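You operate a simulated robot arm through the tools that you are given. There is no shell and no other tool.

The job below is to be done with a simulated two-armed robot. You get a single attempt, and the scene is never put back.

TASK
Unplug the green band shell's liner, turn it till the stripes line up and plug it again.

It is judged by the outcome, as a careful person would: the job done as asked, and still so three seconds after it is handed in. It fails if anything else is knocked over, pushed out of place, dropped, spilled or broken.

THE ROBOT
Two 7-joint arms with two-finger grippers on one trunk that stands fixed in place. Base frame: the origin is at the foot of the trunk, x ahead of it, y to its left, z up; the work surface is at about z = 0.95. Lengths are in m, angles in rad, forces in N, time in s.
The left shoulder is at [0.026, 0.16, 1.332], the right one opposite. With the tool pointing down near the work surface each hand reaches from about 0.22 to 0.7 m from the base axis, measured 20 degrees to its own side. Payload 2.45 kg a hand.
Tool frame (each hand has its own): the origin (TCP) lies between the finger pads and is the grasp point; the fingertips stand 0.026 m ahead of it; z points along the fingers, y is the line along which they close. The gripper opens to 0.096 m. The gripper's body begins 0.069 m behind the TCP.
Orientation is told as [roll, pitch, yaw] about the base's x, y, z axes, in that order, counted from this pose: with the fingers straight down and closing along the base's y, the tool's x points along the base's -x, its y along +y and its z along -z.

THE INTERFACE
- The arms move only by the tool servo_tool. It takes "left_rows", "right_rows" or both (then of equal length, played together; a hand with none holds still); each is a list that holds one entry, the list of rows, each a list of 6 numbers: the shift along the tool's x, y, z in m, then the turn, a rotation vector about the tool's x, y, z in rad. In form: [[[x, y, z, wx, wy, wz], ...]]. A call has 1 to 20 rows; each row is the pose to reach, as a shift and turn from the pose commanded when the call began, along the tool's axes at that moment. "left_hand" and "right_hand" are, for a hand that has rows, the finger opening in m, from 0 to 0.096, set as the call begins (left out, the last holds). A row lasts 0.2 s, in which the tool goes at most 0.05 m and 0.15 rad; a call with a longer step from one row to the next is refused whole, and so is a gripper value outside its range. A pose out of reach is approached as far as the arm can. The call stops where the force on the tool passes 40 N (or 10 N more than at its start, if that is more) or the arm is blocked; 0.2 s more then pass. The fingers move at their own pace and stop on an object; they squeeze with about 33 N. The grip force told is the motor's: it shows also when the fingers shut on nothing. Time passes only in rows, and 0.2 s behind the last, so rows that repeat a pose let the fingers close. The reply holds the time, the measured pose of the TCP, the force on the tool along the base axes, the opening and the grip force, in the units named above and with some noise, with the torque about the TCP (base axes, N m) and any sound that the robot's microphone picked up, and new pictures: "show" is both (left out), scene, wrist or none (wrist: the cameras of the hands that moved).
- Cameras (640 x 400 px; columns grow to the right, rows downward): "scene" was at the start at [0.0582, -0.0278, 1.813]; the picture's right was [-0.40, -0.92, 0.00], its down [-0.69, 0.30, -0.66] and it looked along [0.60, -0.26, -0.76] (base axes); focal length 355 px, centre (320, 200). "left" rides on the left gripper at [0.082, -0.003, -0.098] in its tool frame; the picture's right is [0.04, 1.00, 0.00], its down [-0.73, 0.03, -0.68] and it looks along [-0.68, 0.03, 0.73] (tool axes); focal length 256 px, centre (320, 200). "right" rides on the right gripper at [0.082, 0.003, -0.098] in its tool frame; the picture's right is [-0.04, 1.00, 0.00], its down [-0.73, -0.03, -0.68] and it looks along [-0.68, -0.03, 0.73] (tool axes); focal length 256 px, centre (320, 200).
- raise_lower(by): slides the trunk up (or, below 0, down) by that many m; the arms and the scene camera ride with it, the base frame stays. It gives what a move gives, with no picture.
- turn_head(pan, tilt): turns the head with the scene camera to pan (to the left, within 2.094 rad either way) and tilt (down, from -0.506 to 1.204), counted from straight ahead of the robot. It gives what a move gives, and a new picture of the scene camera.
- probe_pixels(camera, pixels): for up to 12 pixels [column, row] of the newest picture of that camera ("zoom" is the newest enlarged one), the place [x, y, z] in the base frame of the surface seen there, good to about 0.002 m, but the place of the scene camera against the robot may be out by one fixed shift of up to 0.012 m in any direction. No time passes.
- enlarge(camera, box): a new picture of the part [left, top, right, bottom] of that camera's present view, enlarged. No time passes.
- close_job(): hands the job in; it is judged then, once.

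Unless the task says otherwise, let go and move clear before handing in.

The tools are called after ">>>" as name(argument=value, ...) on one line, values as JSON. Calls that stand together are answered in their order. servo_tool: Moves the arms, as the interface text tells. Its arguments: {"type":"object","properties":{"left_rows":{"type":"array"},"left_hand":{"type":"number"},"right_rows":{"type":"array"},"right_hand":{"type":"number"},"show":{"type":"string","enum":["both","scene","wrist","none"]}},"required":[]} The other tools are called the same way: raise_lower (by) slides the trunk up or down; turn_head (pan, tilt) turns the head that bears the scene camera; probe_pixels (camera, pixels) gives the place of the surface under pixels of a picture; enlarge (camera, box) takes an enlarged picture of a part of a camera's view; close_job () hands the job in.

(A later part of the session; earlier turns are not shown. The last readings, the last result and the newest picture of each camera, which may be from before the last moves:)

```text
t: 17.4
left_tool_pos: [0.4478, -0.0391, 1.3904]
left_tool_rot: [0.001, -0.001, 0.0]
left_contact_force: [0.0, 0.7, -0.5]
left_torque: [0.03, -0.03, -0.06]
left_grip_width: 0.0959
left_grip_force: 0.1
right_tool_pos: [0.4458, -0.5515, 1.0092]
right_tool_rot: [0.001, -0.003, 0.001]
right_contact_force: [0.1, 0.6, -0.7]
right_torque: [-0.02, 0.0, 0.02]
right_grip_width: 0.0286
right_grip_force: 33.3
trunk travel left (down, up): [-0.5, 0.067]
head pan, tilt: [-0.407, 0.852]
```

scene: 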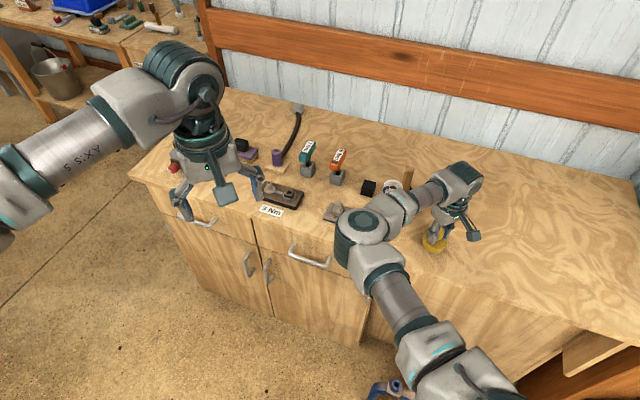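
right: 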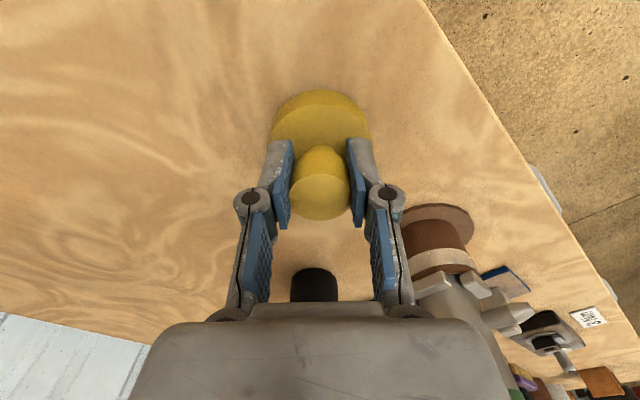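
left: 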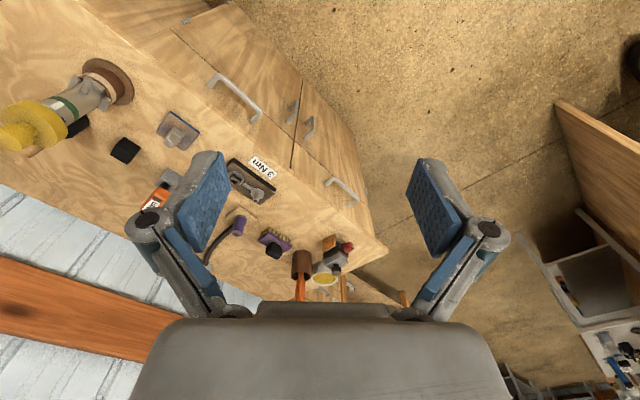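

Force is still unchanged. I'll take another 2 mm.

>>> servo_tool(right_rows=[[[0, 0, 0.0007, 0, 0, 0], [0, 0, 0.0014, 0, 0, 0], [0, 0, 0.002, 0, 0, 0], [0, 0, 0.002, 0, 0, 0]]], show="wrist")

>>> probe_pixels(camera="right", pixels=[[320, 92], [320, 88], [320, 97], [320, 105], [320, 130], [320, 84], [320, 80], [320, 60], [320, 200]])

```text
t: 18.4
left_tool_pos: [0.4481, -0.039, 1.39]
left_tool_rot: [0.0, -0.001, 0.001]
left_contact_force: [0.4, 0.5, 0.6]
left_torque: [0.0, -0.01, 0.04]
left_grip_width: 0.0958
left_grip_force: 0.0
right_tool_pos: [0.4445, -0.5526, 1.0049]
right_tool_rot: [-0.001, -0.003, -0.001]
right_contact_force: [0.8, -0.5, 1.6]
right_torque: [0.04, 0.02, 0.04]
right_grip_width: 0.0286
right_grip_force: 33.2
trunk travel left (down, up): [-0.5, 0.067]
head pan, tilt: [-0.407, 0.852]
```

right: 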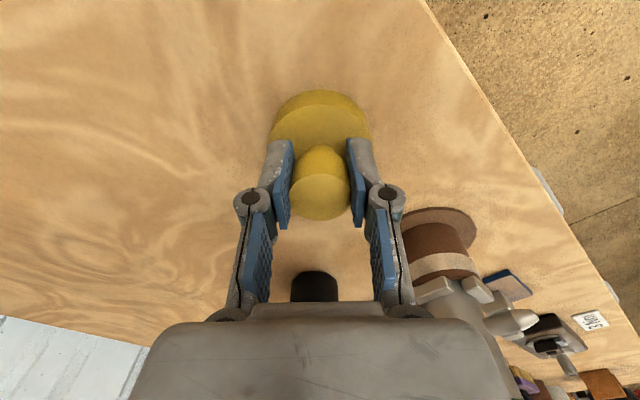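

```text
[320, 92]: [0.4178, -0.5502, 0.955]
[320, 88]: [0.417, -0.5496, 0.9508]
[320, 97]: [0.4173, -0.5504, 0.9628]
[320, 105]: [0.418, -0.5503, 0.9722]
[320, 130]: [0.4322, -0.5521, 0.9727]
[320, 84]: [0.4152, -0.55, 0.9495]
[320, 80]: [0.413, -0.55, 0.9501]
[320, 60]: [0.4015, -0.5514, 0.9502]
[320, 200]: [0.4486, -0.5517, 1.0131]
```

The force has risen to about +1.6 N and the rim reads at bench level, so the lid is down. I'll open the fingers gently.

>>> servo_tool(right_rows=[[[0, 0, 0.0005, 0, 0, 0], [0, 0, 0.0005, 0, 0, 0], [0, 0, 0.0005, 0, 0, 0]]], right_hand=0.06, show="wrist")

>>> enlarge(camera="scene", box=[415, 210, 465, 260])

```text
t: 19.2
left_tool_pos: [0.4468, -0.0382, 1.3892]
left_tool_rot: [0.0, -0.001, 0.0]
left_contact_force: [0.3, 0.8, -0.5]
left_torque: [-0.05, 0.01, 0.02]
left_grip_width: 0.0958
left_grip_force: 0.1
right_tool_pos: [0.4449, -0.5517, 1.0058]
right_tool_rot: [0.0, -0.001, 0.002]
right_contact_force: [0.5, 0.4, 0.3]
right_torque: [0.01, 0.01, 0.0]
right_grip_width: 0.0603
right_grip_force: 0.0
trunk travel left (down, up): [-0.5, 0.067]
head pan, tilt: [-0.407, 0.852]
```

right: 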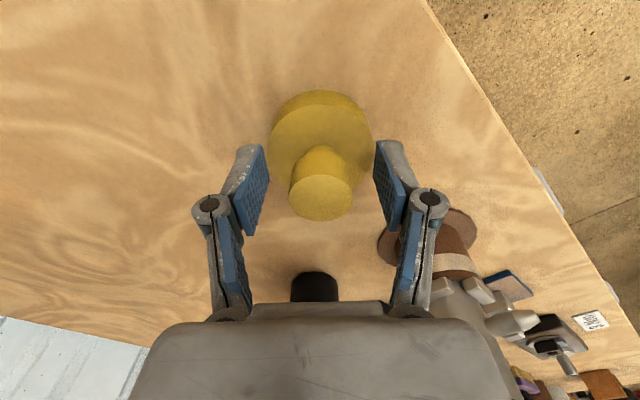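

```text
8.00 times, centred on (440, 235) of scene
```

zoom: 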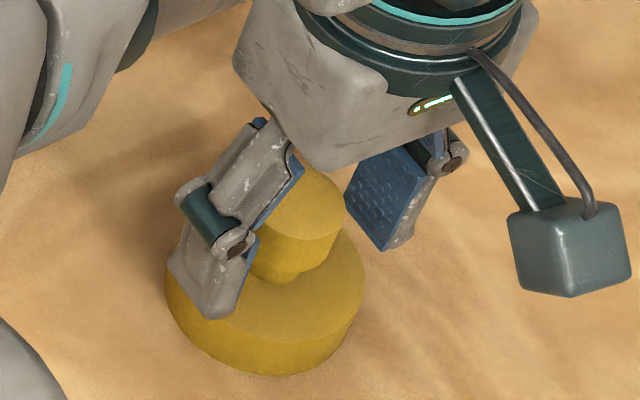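

The lid stands upright on the bench and the fingers are clear of it. I'll rise straight up, then move back over the shell while yawing about -45° so the pads will avoid the blue stripe.

>>> servo_tool(right_rows=[[[0, 0, -0.015, 0, 0, 0], [0, 0, -0.04, 0, 0, 0], [0, 0, -0.07, 0, 0, 0], [0, 0, -0.1, 0, 0, 0], [0, 0, -0.13, 0, 0, 0], [0, 0, -0.16, 0, 0, 0], [0, 0, -0.19, 0, 0, 0], [0, 0, -0.215, 0, 0, 0], [0, 0, -0.23, 0, 0, 0], [-0.01, 0.01, -0.235, 0, 0, 0.1], [-0.025, 0.022, -0.235, 0, 0, 0.2], [-0.045, 0.038, -0.235, 0, 0, 0.3], [-0.065, 0.055, -0.235, 0, 0, 0.4], [-0.085, 0.072, -0.235, 0, 0, 0.5], [-0.1, 0.085, -0.235, 0, 0, 0.6], [-0.11, 0.092, -0.235, 0, 0, 0.7], [-0.112, 0.094, -0.235, 0, 0, 0.785], [-0.112, 0.094, -0.235, 0, 0, 0.785]]], right_hand=0.08, show="both")

>>> enlarge(camera="left", box=[0, 30, 160, 180])

```text
t: 23.0
left_tool_pos: [0.4471, -0.0378, 1.3908]
left_tool_rot: [0.0, -0.003, 0.0]
left_contact_force: [-0.5, 0.1, 0.0]
left_torque: [0.02, 0.0, 0.0]
left_grip_width: 0.0959
left_grip_force: 0.1
right_tool_pos: [0.5568, -0.4584, 1.2408]
right_tool_rot: [0.002, 0.0, -0.786]
right_contact_force: [0.2, -0.1, 0.7]
right_torque: [0.0, -0.01, -0.03]
right_grip_width: 0.08
right_grip_force: 0.0
trunk travel left (down, up): [-0.5, 0.067]
head pan, tilt: [-0.407, 0.852]
```

scene: 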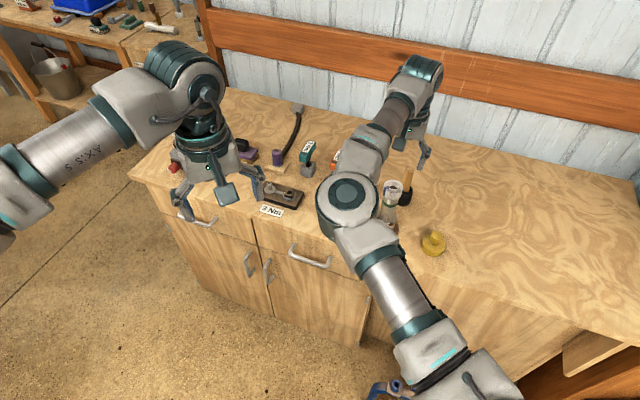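
right: 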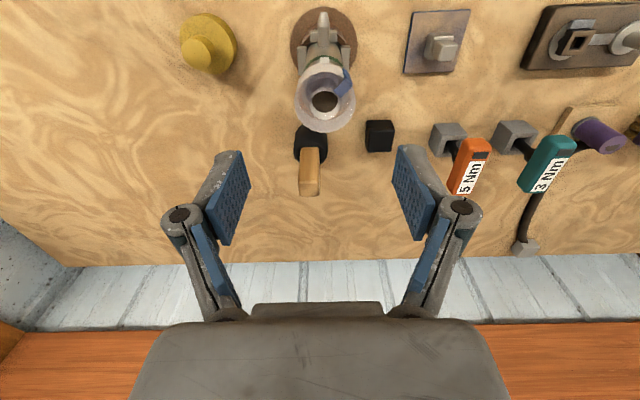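

```text
2.67 times, centred on (80, 105) of left
```

zoom: 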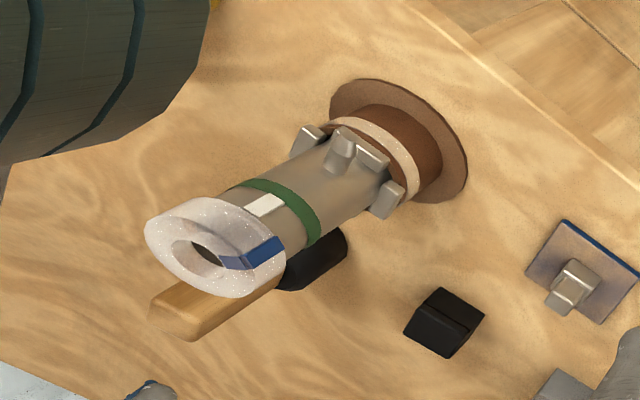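

The yaw is -0.786 as planned and the liner ring is in view at right (325,98) with its blue stripe to the right. I'll zoom in from here to measure the stripe angles and centring.

>>> enlarge(camera="right", box=[280, 30, 370, 145])

```text
3.48 times, centred on (325, 88) of right
```

zoom: 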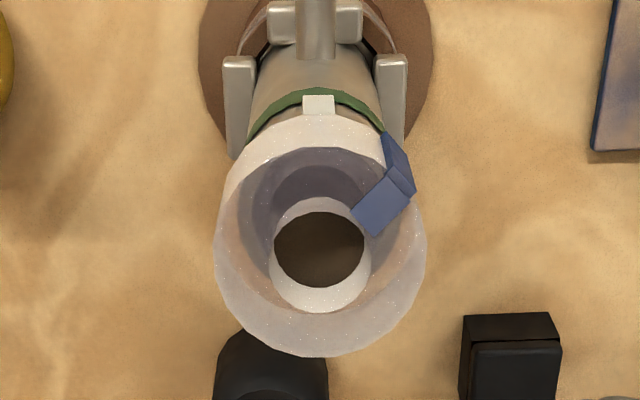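

The white stripe is straight up at zoom (319,103) and the blue is about 45–50° clockwise from it at zoom (383,205). I'll probe the ring outline and stripes for centre and angles.

>>> probe_pixels(camera="zoom", pixels=[[320, 340], [225, 250], [418, 250], [240, 300], [400, 300], [280, 330], [365, 330], [385, 205], [400, 165], [319, 103], [320, 300], [320, 250]])

>>> probe_pixels(camera="zoom", pixels=[[320, 352], [219, 260], [424, 260], [320, 203], [272, 250], [371, 250], [320, 312], [375, 225], [360, 210], [405, 190], [319, 98], [319, 112]])

```text
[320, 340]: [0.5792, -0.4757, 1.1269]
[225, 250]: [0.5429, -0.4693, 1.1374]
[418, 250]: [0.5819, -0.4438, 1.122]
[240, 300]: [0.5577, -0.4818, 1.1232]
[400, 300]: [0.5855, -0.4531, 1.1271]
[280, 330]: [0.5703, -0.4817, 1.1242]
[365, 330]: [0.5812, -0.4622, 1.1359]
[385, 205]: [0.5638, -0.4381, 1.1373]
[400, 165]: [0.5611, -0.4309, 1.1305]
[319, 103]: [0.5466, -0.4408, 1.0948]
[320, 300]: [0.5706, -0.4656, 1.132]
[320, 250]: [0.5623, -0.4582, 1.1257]
```

```text
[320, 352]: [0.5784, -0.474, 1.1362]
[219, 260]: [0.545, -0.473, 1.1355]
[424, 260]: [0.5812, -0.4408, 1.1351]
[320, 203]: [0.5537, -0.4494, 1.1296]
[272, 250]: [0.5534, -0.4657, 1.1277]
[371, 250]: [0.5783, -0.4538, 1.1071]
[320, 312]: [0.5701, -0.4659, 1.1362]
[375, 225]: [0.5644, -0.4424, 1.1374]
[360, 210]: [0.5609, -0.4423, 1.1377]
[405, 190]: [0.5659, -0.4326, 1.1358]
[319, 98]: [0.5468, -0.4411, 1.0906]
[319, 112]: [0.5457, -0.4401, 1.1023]
```

The camera model puts the liner's axis about +3.5 mm in tool y and -1.6 mm in tool x from the tool axis, with the white stripe at azimuth ~134° and the blue at ~85°. I'll shift to centre on it, descend partway and recheck.

>>> servo_tool(right_rows=[[[-0.0016, 0.0035, 0.015, 0, 0, 0], [-0.0016, 0.0035, 0.03, 0, 0, 0], [-0.0016, 0.0035, 0.045, 0, 0, 0], [-0.0016, 0.0035, 0.06, 0, 0, 0], [-0.0016, 0.0035, 0.07, 0, 0, 0], [-0.0016, 0.0035, 0.07, 0, 0, 0]]], right_hand=0.08, show="wrist")

>>> enlarge(camera="right", box=[230, 60, 410, 230])

```text
t: 24.4
left_tool_pos: [0.4467, -0.0383, 1.3888]
left_tool_rot: [0.0, 0.0, -0.002]
left_contact_force: [0.5, -0.4, -0.2]
left_torque: [0.02, 0.02, -0.06]
left_grip_width: 0.0959
left_grip_force: 0.0
right_tool_pos: [0.5609, -0.4549, 1.1702]
right_tool_rot: [0.001, -0.002, -0.785]
right_contact_force: [-0.3, -0.6, -0.4]
right_torque: [-0.01, 0.01, -0.02]
right_grip_width: 0.0798
right_grip_force: 0.0
trunk travel left (down, up): [-0.5, 0.067]
head pan, tilt: [-0.407, 0.852]
```

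right: 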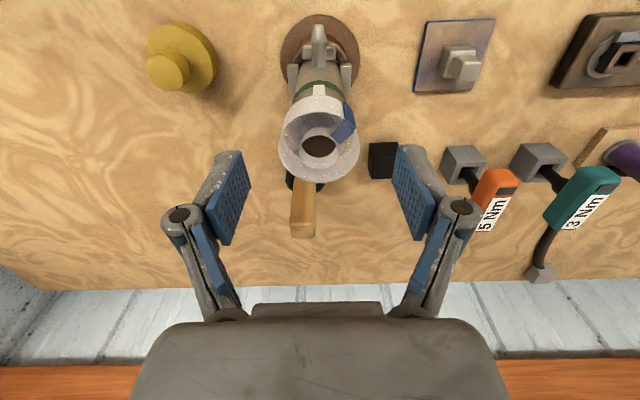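

```text
2.35 times, centred on (320, 145) of right
```

zoom: 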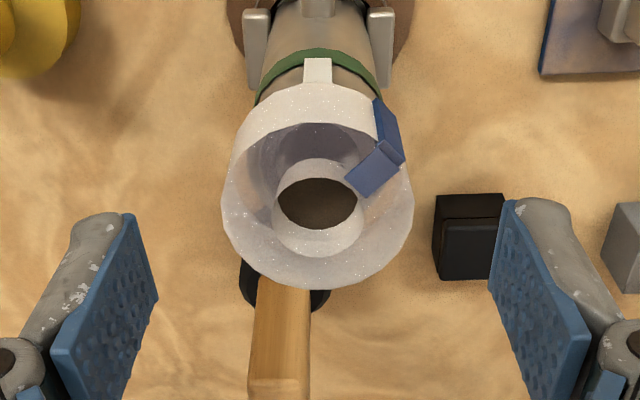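

The liner ring is nearly centred (zoom centre 317 against pad midpoint 323, about -0.8 mm in tool y). I'll trim that and descend so the fingertips reach just above the collar's lower edge.

>>> servo_tool(right_rows=[[[-0.0008, -0.0008, 0.01, 0, 0, 0], [-0.0008, -0.0008, 0.02, 0, 0, 0], [-0.0008, -0.0008, 0.027, 0, 0, 0], [-0.0008, -0.0008, 0.032, 0, 0, 0], [-0.0008, -0.0008, 0.032, 0, 0, 0]]], right_hand=0.07, show="wrist")

>>> enlarge(camera="right", box=[230, 80, 410, 250])

>>> enlarge(camera="left", box=[15, 70, 105, 150])

```text
t: 25.6
left_tool_pos: [0.4461, -0.0384, 1.3901]
left_tool_rot: [0.001, -0.002, -0.001]
left_contact_force: [0.1, 0.4, -0.3]
left_torque: [0.0, 0.02, -0.01]
left_grip_width: 0.0956
left_grip_force: 0.0
right_tool_pos: [0.5607, -0.4563, 1.1396]
right_tool_rot: [0.001, -0.004, -0.784]
right_contact_force: [0.3, 0.3, -0.6]
right_torque: [0.02, 0.0, 0.01]
right_grip_width: 0.0699
right_grip_force: 0.1
trunk travel left (down, up): [-0.5, 0.067]
head pan, tilt: [-0.407, 0.852]
```

right: 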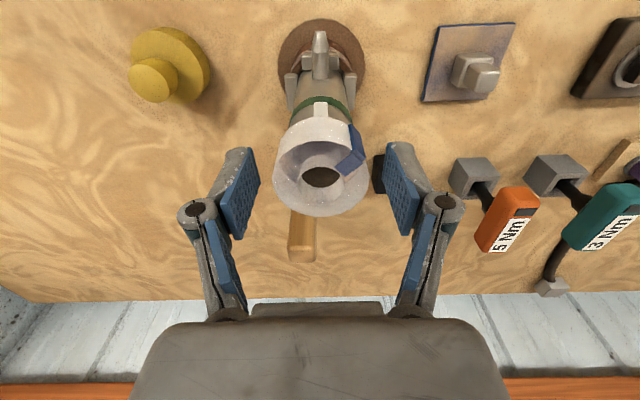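

```text
2.35 times, centred on (320, 165) of right
```

zoom: 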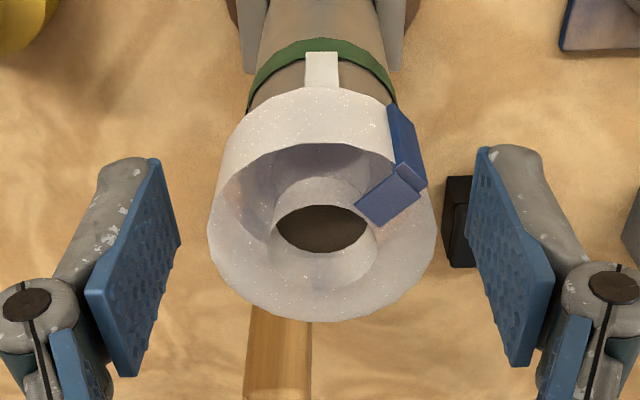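

```text
5.00 times, centred on (60, 110) of left
```

zoom: 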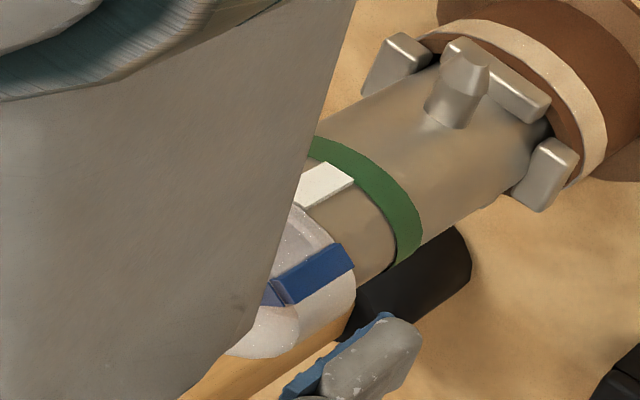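

The collar is centred between the pads (zoom 321 vs 323) and the tips are just above its lower edge. I'll close the gripper on it.

>>> servo_tool(right_rows=[[[0, 0, 0.001, 0, 0, 0], [0, 0, 0.001, 0, 0, 0], [0, 0, 0.001, 0, 0, 0], [0, 0, 0.001, 0, 0, 0]]], right_hand=0.0, show="wrist")

>>> enlarge(camera="right", box=[230, 80, 410, 250])

```text
t: 26.6
left_tool_pos: [0.4457, -0.0377, 1.3901]
left_tool_rot: [0.0, -0.002, 0.001]
left_contact_force: [-0.1, 0.7, -0.3]
left_torque: [0.02, 0.0, -0.02]
left_grip_width: 0.0962
left_grip_force: 0.1
right_tool_pos: [0.5606, -0.4571, 1.1387]
right_tool_rot: [0.002, -0.003, -0.785]
right_contact_force: [2.1, -0.8, 9.8]
right_torque: [0.03, -0.05, -0.06]
right_grip_width: 0.0477
right_grip_force: 33.2
trunk travel left (down, up): [-0.5, 0.067]
head pan, tilt: [-0.407, 0.852]
```

right: 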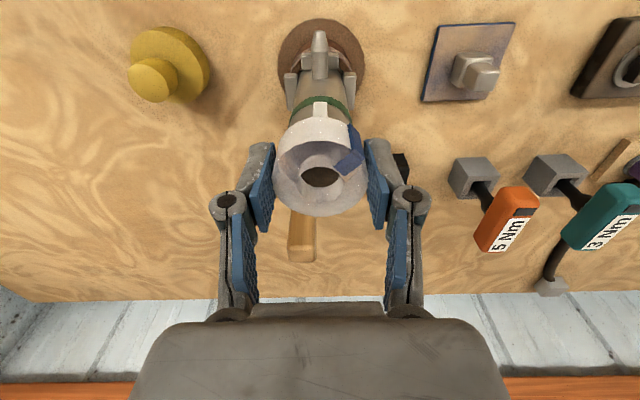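

```text
2.35 times, centred on (320, 165) of right
```

zoom: 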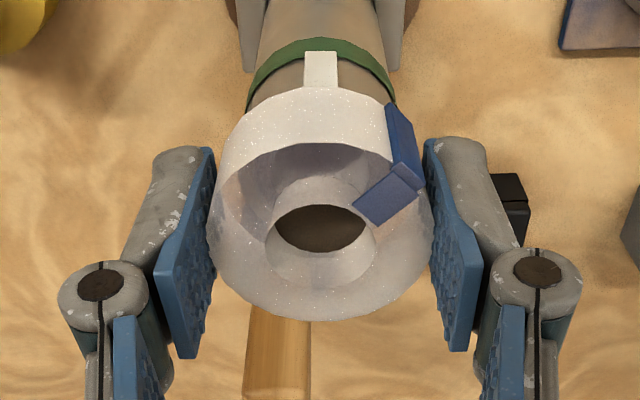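

The collar is gripped at 0.0477 m. Before lifting, I'll check how well the scene camera sees the liner and shell in this posture.

>>> enlarge(camera="scene", box=[350, 140, 440, 250])

```text
3.64 times, centred on (395, 195) of scene
```

zoom: 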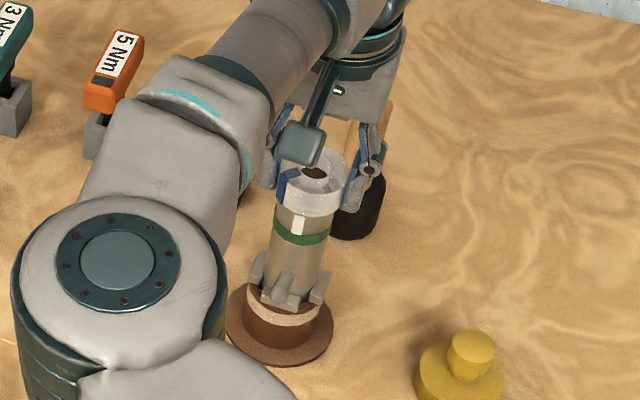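

The scene view shows the liner, stripes and shell clearly (liner at zoom (312,185)). I'll pull the liner up slowly.

>>> servo_tool(right_rows=[[[0, 0, -0.002, 0, 0, 0], [0, 0, -0.004, 0, 0, 0], [0, 0, -0.006, 0, 0, 0], [0, 0, -0.008, 0, 0, 0], [0, 0, -0.01, 0, 0, 0]]], show="none")

>>> enlarge(camera="scene", box=[365, 165, 415, 225])

```text
t: 27.8
left_tool_pos: [0.4475, -0.0401, 1.3907]
left_tool_rot: [0.002, -0.002, 0.001]
left_contact_force: [0.8, -0.1, 0.5]
left_torque: [-0.03, 0.01, 0.03]
left_grip_width: 0.0959
left_grip_force: 0.2
right_tool_pos: [0.5616, -0.458, 1.1466]
right_tool_rot: [0.004, 0.0, -0.786]
right_contact_force: [-0.6, 0.2, -9.7]
right_torque: [-0.01, -0.03, -0.01]
right_grip_width: 0.0474
right_grip_force: 33.1
trunk travel left (down, up): [-0.5, 0.067]
head pan, tilt: [-0.407, 0.852]
```

```text
6.67 times, centred on (390, 195) of scene
```

zoom: 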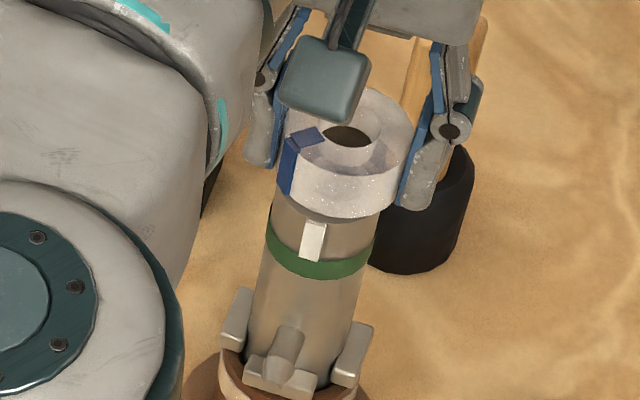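

The liner is rising with about 10 N of drag. I'll continue lifting straight up.

>>> servo_tool(right_rows=[[[0, 0, -0.003, 0, 0, 0], [0, 0, -0.006, 0, 0, 0], [0, 0, -0.009, 0, 0, 0], [0, 0, -0.012, 0, 0, 0], [0, 0, -0.015, 0, 0, 0], [0, 0, -0.018, 0, 0, 0], [0, 0, -0.02, 0, 0, 0]]], show="none")

>>> enlarge(camera="scene", box=[365, 150, 415, 225])

```text
t: 29.4
left_tool_pos: [0.4474, -0.0388, 1.3899]
left_tool_rot: [0.001, -0.001, 0.0]
left_contact_force: [-0.2, 0.3, -0.2]
left_torque: [0.0, 0.0, 0.02]
left_grip_width: 0.096
left_grip_force: 0.0
right_tool_pos: [0.5616, -0.4575, 1.168]
right_tool_rot: [0.001, -0.002, -0.785]
right_contact_force: [-0.1, 0.9, 0.0]
right_torque: [-0.01, 0.01, 0.02]
right_grip_width: 0.0475
right_grip_force: 33.6
trunk travel left (down, up): [-0.5, 0.067]
head pan, tilt: [-0.407, 0.852]
```

```text
5.33 times, centred on (390, 188) of scene
```

zoom: 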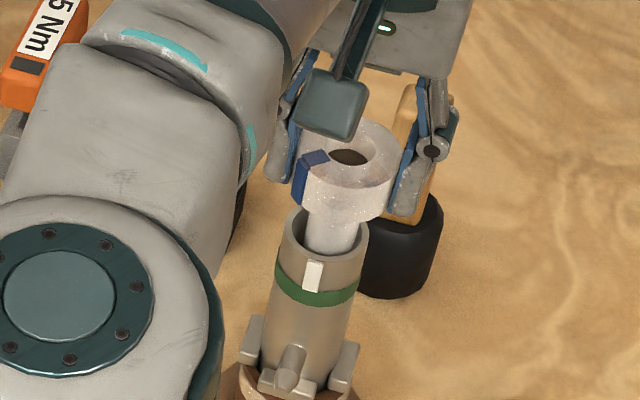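

The liner's narrower stem is coming out of the open shell with no remaining drag. I'll keep lifting until its lower end is clear.

>>> servo_tool(right_rows=[[[0, 0, -0.005, 0, 0, 0], [0, 0, -0.01, 0, 0, 0], [0, 0, -0.015, 0, 0, 0], [0, 0, -0.02, 0, 0, 0], [0, 0, -0.025, 0, 0, 0], [0, 0, -0.03, 0, 0, 0], [0, 0, -0.03, 0, 0, 0]]], show="none")

>>> enlarge(camera="scene", box=[365, 140, 415, 225])

>>> enlarge(camera="left", box=[0, 60, 120, 160])

```text
t: 31.0
left_tool_pos: [0.4466, -0.0392, 1.3892]
left_tool_rot: [0.0, -0.001, -0.001]
left_contact_force: [-0.5, 0.7, 0.1]
left_torque: [-0.01, -0.01, 0.02]
left_grip_width: 0.0958
left_grip_force: 0.0
right_tool_pos: [0.5611, -0.4566, 1.1979]
right_tool_rot: [0.003, -0.003, -0.783]
right_contact_force: [1.3, 0.5, -1.2]
right_torque: [0.01, -0.02, -0.01]
right_grip_width: 0.0475
right_grip_force: 33.1
trunk travel left (down, up): [-0.5, 0.067]
head pan, tilt: [-0.407, 0.852]
```

```text
4.71 times, centred on (390, 182) of scene
```

zoom: 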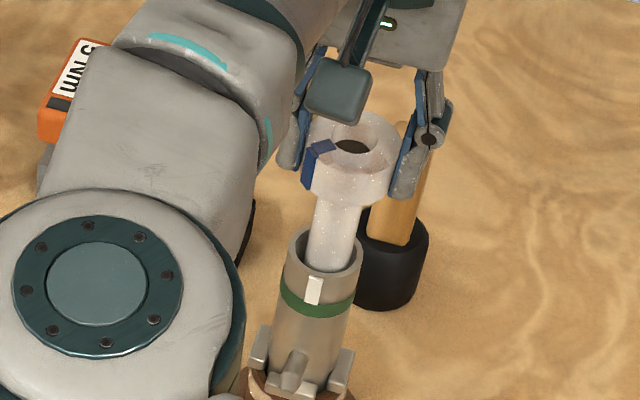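

```text
4.00 times, centred on (60, 110) of left
```

zoom: 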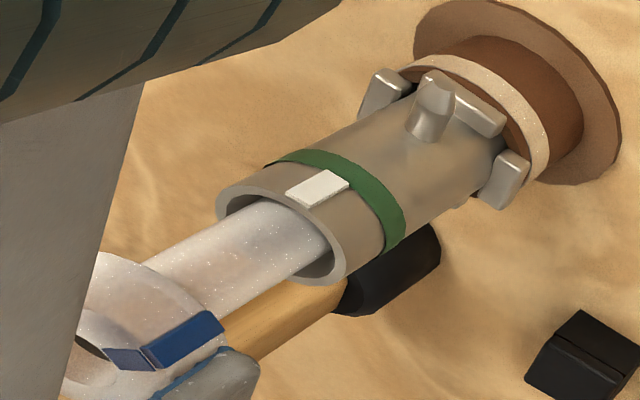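

This is a long liner tube, and it is still inside the shell. I'll keep lifting vertically in steps, watching the force.

>>> servo_tool(right_rows=[[[0, 0, -0.005, 0, 0, 0], [0, 0, -0.01, 0, 0, 0], [0, 0, -0.015, 0, 0, 0], [0, 0, -0.02, 0, 0, 0], [0, 0, -0.025, 0, 0, 0], [0, 0, -0.03, 0, 0, 0], [0, 0, -0.035, 0, 0, 0], [0, 0, -0.04, 0, 0, 0], [0, 0, -0.04, 0, 0, 0]]], show="none")

>>> enlarge(camera="scene", box=[360, 120, 420, 225])

>>> enlarge(camera="left", box=[0, 60, 120, 160])

```text
t: 33.0
left_tool_pos: [0.4474, -0.0398, 1.39]
left_tool_rot: [-0.001, 0.0, -0.002]
left_contact_force: [-0.1, -0.6, 0.1]
left_torque: [-0.01, -0.04, 0.02]
left_grip_width: 0.0961
left_grip_force: 0.0
right_tool_pos: [0.5607, -0.4561, 1.2384]
right_tool_rot: [0.002, 0.0, -0.785]
right_contact_force: [-0.2, -0.3, -1.0]
right_torque: [0.03, -0.01, 0.0]
right_grip_width: 0.0474
right_grip_force: 33.0
trunk travel left (down, up): [-0.5, 0.067]
head pan, tilt: [-0.407, 0.852]
```

```text
3.81 times, centred on (390, 172) of scene
```

zoom: 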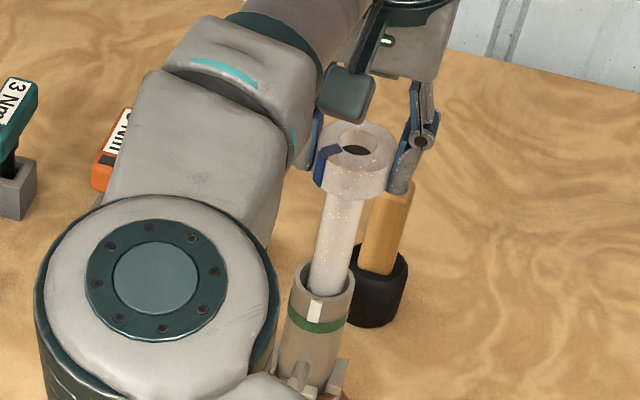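

```text
4.00 times, centred on (60, 110) of left
```

zoom: 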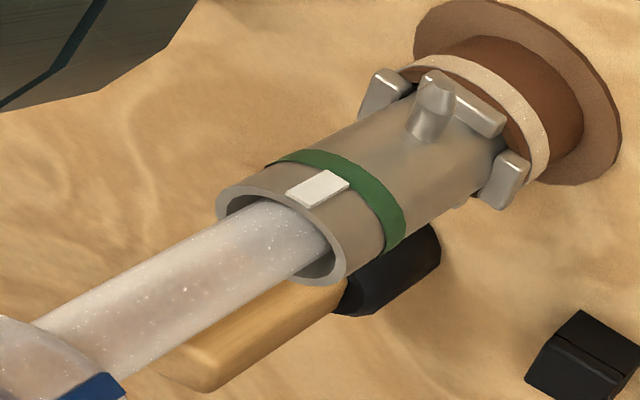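

It is lifted 0.10 m and still inside, with near-zero force. I'll continue up.

>>> servo_tool(right_rows=[[[0, 0, -0.005, 0, 0, 0], [0, 0, -0.01, 0, 0, 0], [0, 0, -0.015, 0, 0, 0], [0, 0, -0.02, 0, 0, 0], [0, 0, -0.025, 0, 0, 0], [0, 0, -0.03, 0, 0, 0], [0, 0, -0.035, 0, 0, 0], [0, 0, -0.04, 0, 0, 0], [0, 0, -0.04, 0, 0, 0]]], show="none")

>>> enlarge(camera="scene", box=[360, 110, 420, 225])

>>> enlarge(camera="left", box=[0, 60, 120, 160])

```text
t: 35.0
left_tool_pos: [0.4467, -0.0382, 1.3893]
left_tool_rot: [-0.001, -0.001, 0.0]
left_contact_force: [-0.8, -0.9, 0.6]
left_torque: [0.0, -0.01, -0.01]
left_grip_width: 0.0961
left_grip_force: 0.0
right_tool_pos: [0.5617, -0.4557, 1.2787]
right_tool_rot: [0.0, -0.002, -0.786]
right_contact_force: [-0.1, -0.6, -1.2]
right_torque: [0.0, 0.02, -0.02]
right_grip_width: 0.0475
right_grip_force: 33.5
trunk travel left (down, up): [-0.5, 0.067]
head pan, tilt: [-0.407, 0.852]
```

```text
3.48 times, centred on (390, 168) of scene
```

zoom: 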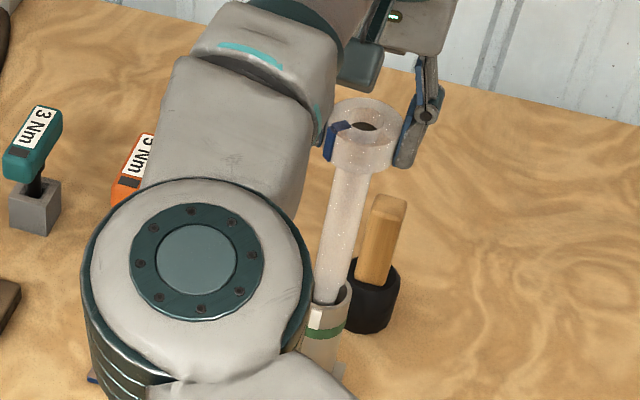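

```text
4.00 times, centred on (60, 110) of left
```

zoom: 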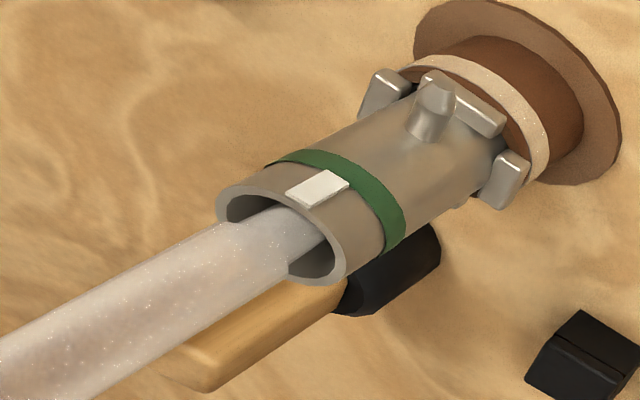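

It is lifted 0.14 m and the tapered tube is still partly inside the shell. I'll continue up another 4 cm.

>>> servo_tool(right_rows=[[[0, 0, -0.005, 0, 0, 0], [0, 0, -0.01, 0, 0, 0], [0, 0, -0.015, 0, 0, 0], [0, 0, -0.02, 0, 0, 0], [0, 0, -0.025, 0, 0, 0], [0, 0, -0.03, 0, 0, 0], [0, 0, -0.035, 0, 0, 0], [0, 0, -0.04, 0, 0, 0], [0, 0, -0.04, 0, 0, 0]]], show="none")

>>> enlarge(camera="scene", box=[350, 90, 430, 225])

>>> enlarge(camera="left", box=[0, 60, 120, 160])

```text
t: 37.0
left_tool_pos: [0.4472, -0.0391, 1.3899]
left_tool_rot: [0.0, -0.002, 0.001]
left_contact_force: [-0.5, -1.1, 0.0]
left_torque: [0.03, 0.02, -0.03]
left_grip_width: 0.096
left_grip_force: 0.1
right_tool_pos: [0.5612, -0.457, 1.3171]
right_tool_rot: [0.002, -0.001, -0.785]
right_contact_force: [-0.2, 0.6, 0.0]
right_torque: [0.01, -0.04, -0.04]
right_grip_width: 0.0474
right_grip_force: 33.5
trunk travel left (down, up): [-0.5, 0.067]
head pan, tilt: [-0.407, 0.852]
```

```text
2.96 times, centred on (390, 158) of scene
```

zoom: 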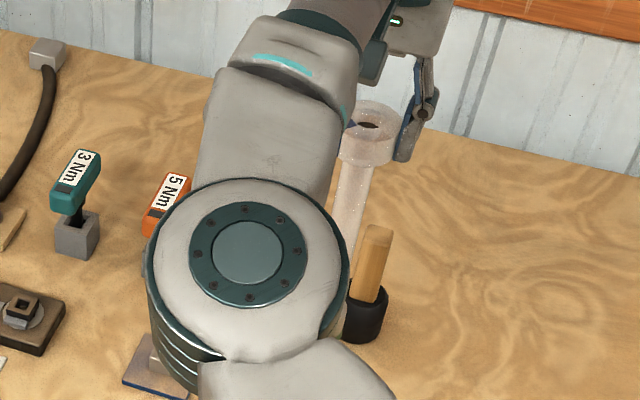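

```text
4.00 times, centred on (60, 110) of left
```

zoom: 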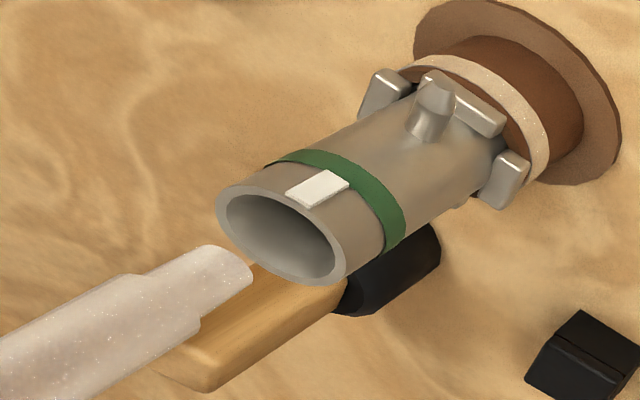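

The liner is now fully out, with its narrow lower end hanging just above the shell mouth (left zoom (240,265)). I'll record a tight reference view of the tip before turning it.

>>> enlarge(camera="left", box=[20, 90, 90, 140])

>>> probe_pixels(camera="left", pixels=[[58, 126], [62, 129], [52, 124], [45, 135], [30, 140], [20, 145], [65, 112], [72, 113], [78, 118], [56, 110]])

```text
8.00 times, centred on (55, 115) of left
```

zoom: 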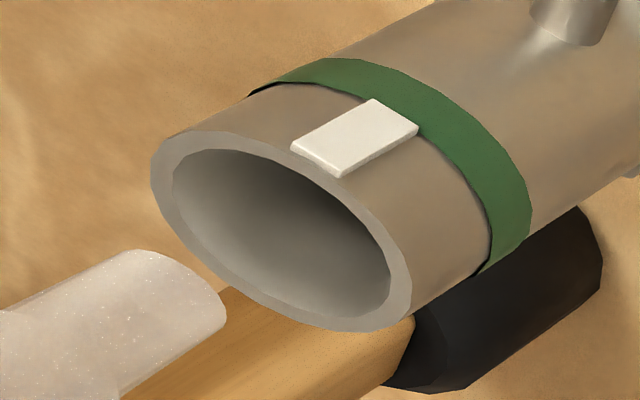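

```text
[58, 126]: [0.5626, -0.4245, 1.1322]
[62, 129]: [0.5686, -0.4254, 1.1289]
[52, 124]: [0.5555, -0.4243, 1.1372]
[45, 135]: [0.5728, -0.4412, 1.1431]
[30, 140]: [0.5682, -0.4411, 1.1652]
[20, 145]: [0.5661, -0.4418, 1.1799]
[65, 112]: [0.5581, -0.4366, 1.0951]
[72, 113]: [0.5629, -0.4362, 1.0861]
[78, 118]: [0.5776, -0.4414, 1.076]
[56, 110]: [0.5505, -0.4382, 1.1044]
```

Probing "left" used its old picture, so I'll probe the fresh zoom instead for the liner tip and the shell rim.

>>> probe_pixels(camera="zoom", pixels=[[222, 310], [205, 330], [175, 360], [150, 265], [130, 300], [160, 180], [400, 290], [230, 135], [280, 320], [340, 135], [315, 120], [330, 170]])

```text
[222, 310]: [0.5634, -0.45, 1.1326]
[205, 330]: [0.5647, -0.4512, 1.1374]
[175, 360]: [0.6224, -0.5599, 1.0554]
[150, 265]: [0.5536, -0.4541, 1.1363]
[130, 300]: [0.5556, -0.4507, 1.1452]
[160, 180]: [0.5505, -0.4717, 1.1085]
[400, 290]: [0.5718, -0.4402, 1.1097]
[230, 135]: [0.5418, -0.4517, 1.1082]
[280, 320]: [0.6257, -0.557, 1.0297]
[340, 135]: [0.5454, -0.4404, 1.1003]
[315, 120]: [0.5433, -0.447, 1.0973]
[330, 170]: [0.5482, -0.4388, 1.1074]
```

The liner's lower end is at z≈1.132 and the shell rim at ≈1.109, so it is clear. I'll turn it about +48° (from yaw -0.785 to about +0.06).

>>> servo_tool(right_rows=[[[0, 0, 0, 0, 0, -0.1], [0, 0, 0, 0, 0, -0.2], [0, 0, 0, 0, 0, -0.3], [0, 0, 0, 0, 0, -0.4], [0, 0, 0, 0, 0, -0.5], [0, 0, 0, 0, 0, -0.6], [0, 0, 0, 0, 0, -0.7], [0, 0, 0, 0, 0, -0.78], [0, 0, 0, 0, 0, -0.84], [0, 0, 0, 0, 0, -0.84]]], show="both")

>>> enlarge(camera="left", box=[20, 90, 90, 140])

>>> enlarge(camera="left", box=[0, 60, 120, 200])

```text
t: 39.2
left_tool_pos: [0.4475, -0.0391, 1.3896]
left_tool_rot: [0.001, -0.002, -0.001]
left_contact_force: [0.3, -0.3, -0.2]
left_torque: [-0.03, 0.02, 0.0]
left_grip_width: 0.096
left_grip_force: 0.1
right_tool_pos: [0.5614, -0.4566, 1.3182]
right_tool_rot: [0.0, -0.001, 0.055]
right_contact_force: [-0.5, -0.3, -1.5]
right_torque: [0.01, 0.02, 0.0]
right_grip_width: 0.0475
right_grip_force: 33.2
trunk travel left (down, up): [-0.5, 0.067]
head pan, tilt: [-0.407, 0.852]
```

scene: 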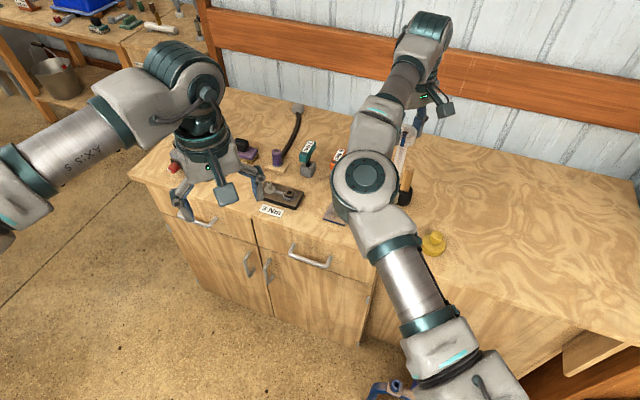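
right: 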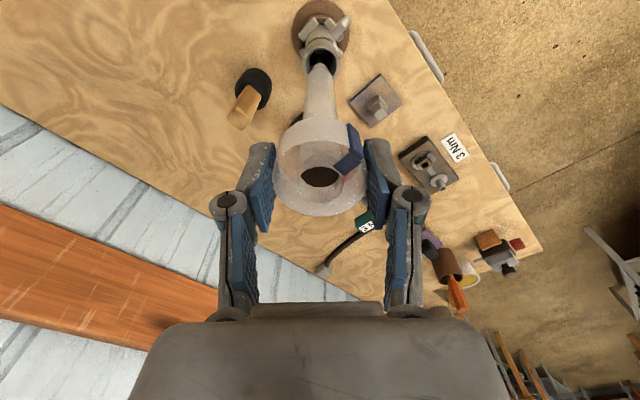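

```text
8.00 times, centred on (55, 115) of left
```

zoom: 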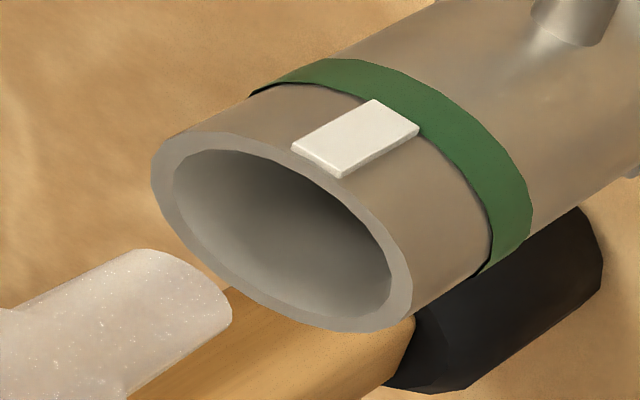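

```text
2.86 times, centred on (60, 130) of left
```

zoom: 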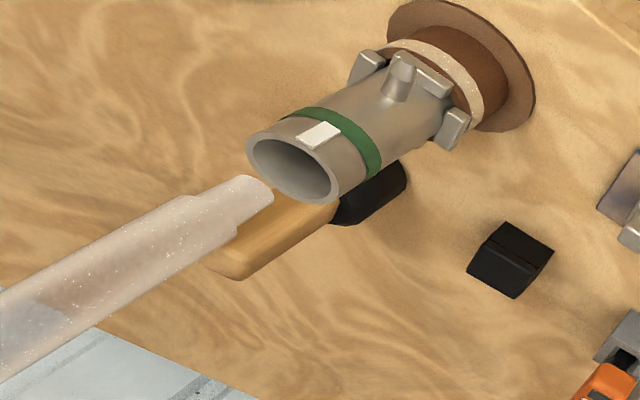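

The liner is turned to yaw +0.055 and its tip moved only a pixel or two in the left view. I'll zoom on the right camera to check the blue stripe against the white one and the tip against the bore.

>>> enlarge(camera="right", box=[265, 0, 385, 110])

>>> enlarge(camera="right", box=[250, 100, 390, 230])

```text
3.64 times, centred on (325, 55) of right
```

zoom: 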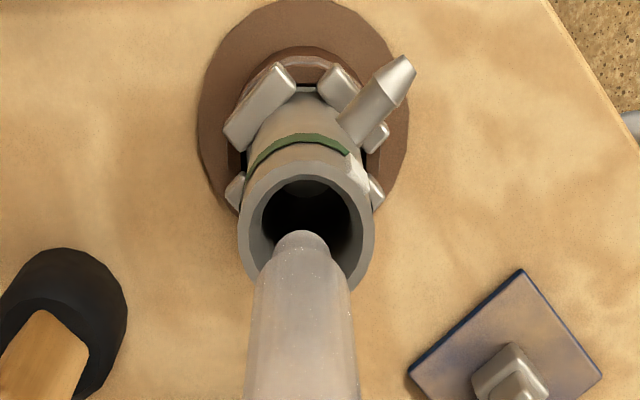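

```text
3.08 times, centred on (320, 165) of right
```

zoom: 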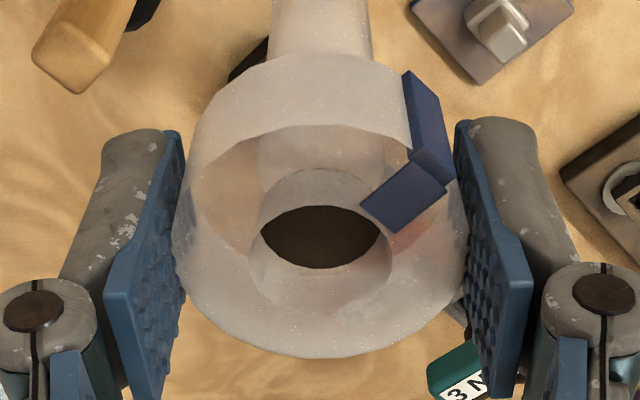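

From both cameras the tip looks within ~1.5 mm of the bore axis, and the bore is much wider than the tip. I'll lower by 4 cm to the same height as my earlier reference picture (t=35) and compare.

>>> servo_tool(right_rows=[[[0, 0, 0.006, 0, 0, 0], [0, 0, 0.012, 0, 0, 0], [0, 0, 0.018, 0, 0, 0], [0, 0, 0.024, 0, 0, 0], [0, 0, 0.03, 0, 0, 0], [0, 0, 0.036, 0, 0, 0], [0, 0, 0.04, 0, 0, 0], [0, 0, 0.04, 0, 0, 0]]], show="wrist")

>>> enlarge(camera="left", box=[0, 60, 120, 160])

>>> enlarge(camera="right", box=[265, 0, 385, 110])

```text
t: 41.0
left_tool_pos: [0.4482, -0.0386, 1.3911]
left_tool_rot: [0.0, -0.002, -0.001]
left_contact_force: [0.2, -0.6, 0.3]
left_torque: [0.01, 0.01, 0.02]
left_grip_width: 0.096
left_grip_force: 0.1
right_tool_pos: [0.5615, -0.4559, 1.2759]
right_tool_rot: [0.0, 0.0, 0.053]
right_contact_force: [-0.4, 0.1, -1.3]
right_torque: [-0.01, 0.01, 0.01]
right_grip_width: 0.0475
right_grip_force: 33.1
trunk travel left (down, up): [-0.5, 0.067]
head pan, tilt: [-0.407, 0.852]
```

right: 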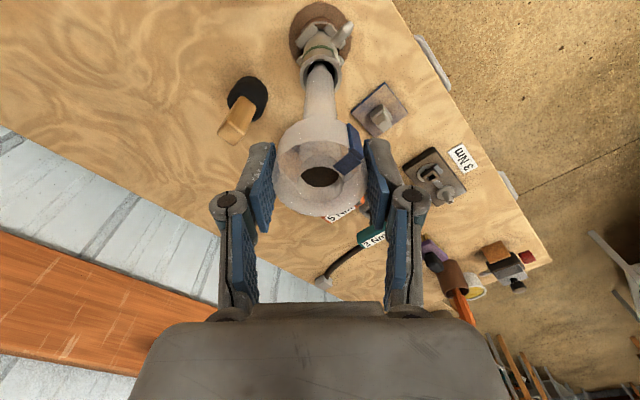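

```text
4.00 times, centred on (60, 110) of left
```

zoom: 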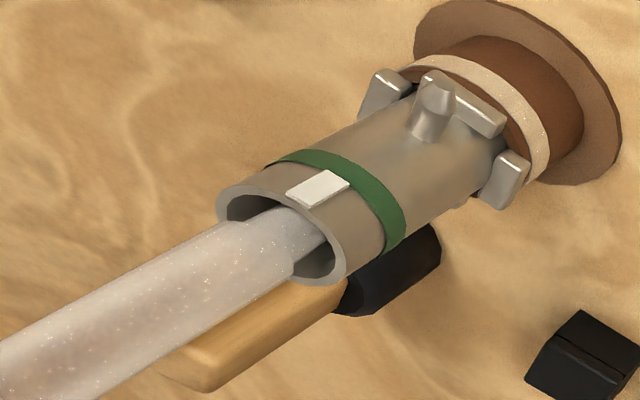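

```text
3.64 times, centred on (325, 55) of right
```

zoom: 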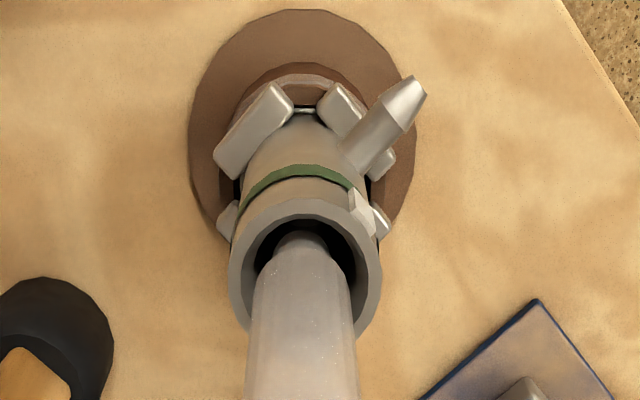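

The tube is entering the bore freely, aligned within about 0.5 mm in the left view and about 0.7 mm in the right view. I'll trim +0.6 mm in y and lower 8 cm more, watching force.

>>> servo_tool(right_rows=[[[0, 0.0006, 0.005, 0, 0, 0], [0, 0.0006, 0.012, 0, 0, 0], [0, 0.0006, 0.019, 0, 0, 0], [0, 0.0006, 0.026, 0, 0, 0], [0, 0.0006, 0.033, 0, 0, 0], [0, 0.0006, 0.04, 0, 0, 0], [0, 0.0006, 0.047, 0, 0, 0], [0, 0.0006, 0.054, 0, 0, 0], [0, 0.0006, 0.061, 0, 0, 0], [0, 0.0006, 0.068, 0, 0, 0], [0, 0.0006, 0.075, 0, 0, 0], [0, 0.0006, 0.08, 0, 0, 0], [0, 0.0006, 0.08, 0, 0, 0]]], show="wrist")

>>> enlarge(camera="left", box=[0, 60, 120, 160])

>>> enlarge(camera="scene", box=[365, 140, 415, 225])

>>> enlarge(camera="right", box=[250, 0, 390, 230])

```text
t: 43.8
left_tool_pos: [0.4479, -0.0387, 1.3891]
left_tool_rot: [0.001, -0.001, 0.001]
left_contact_force: [-0.2, -0.3, -1.2]
left_torque: [0.0, -0.04, 0.01]
left_grip_width: 0.0961
left_grip_force: 0.1
right_tool_pos: [0.5596, -0.4554, 1.1965]
right_tool_rot: [-0.002, -0.001, 0.056]
right_contact_force: [0.2, 0.5, -1.5]
right_torque: [-0.02, 0.0, 0.0]
right_grip_width: 0.0473
right_grip_force: 33.0
trunk travel left (down, up): [-0.5, 0.067]
head pan, tilt: [-0.407, 0.852]
```

right: 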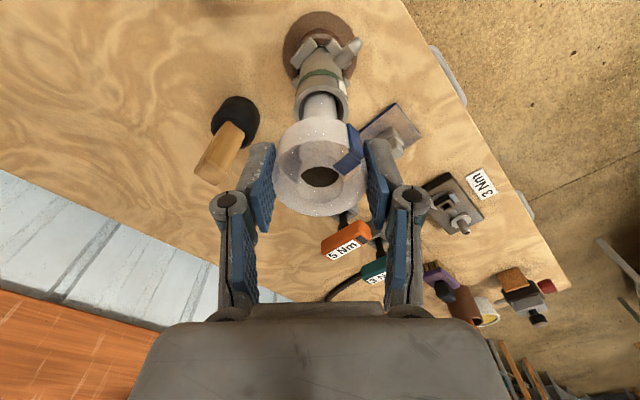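

```text
4.00 times, centred on (60, 110) of left
```

zoom: 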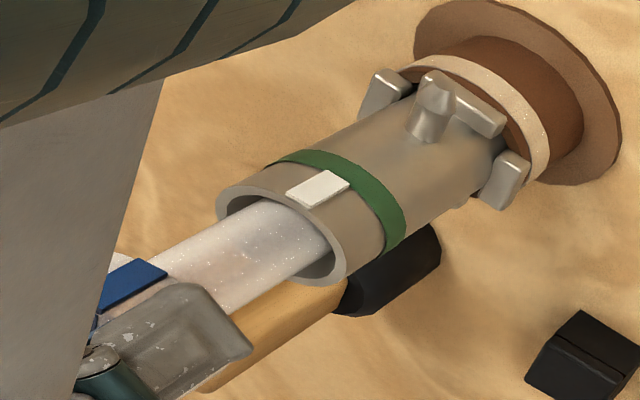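

```text
4.71 times, centred on (390, 182) of scene
```

zoom: 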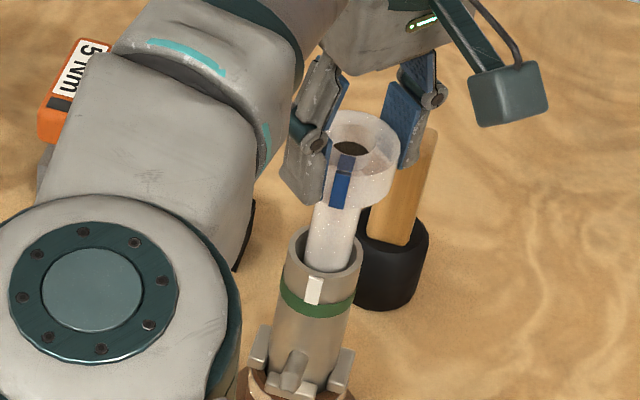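

```text
1.74 times, centred on (320, 115) of right
```

zoom: 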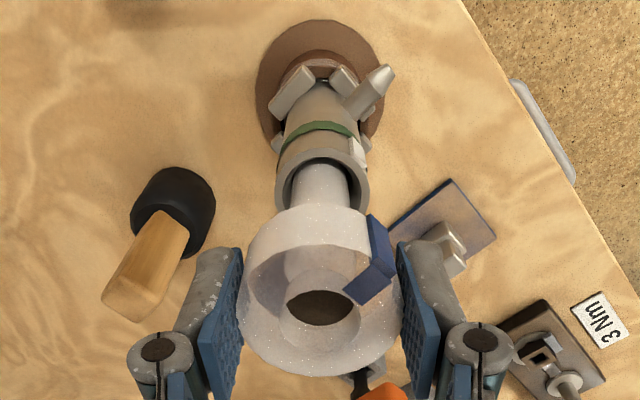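

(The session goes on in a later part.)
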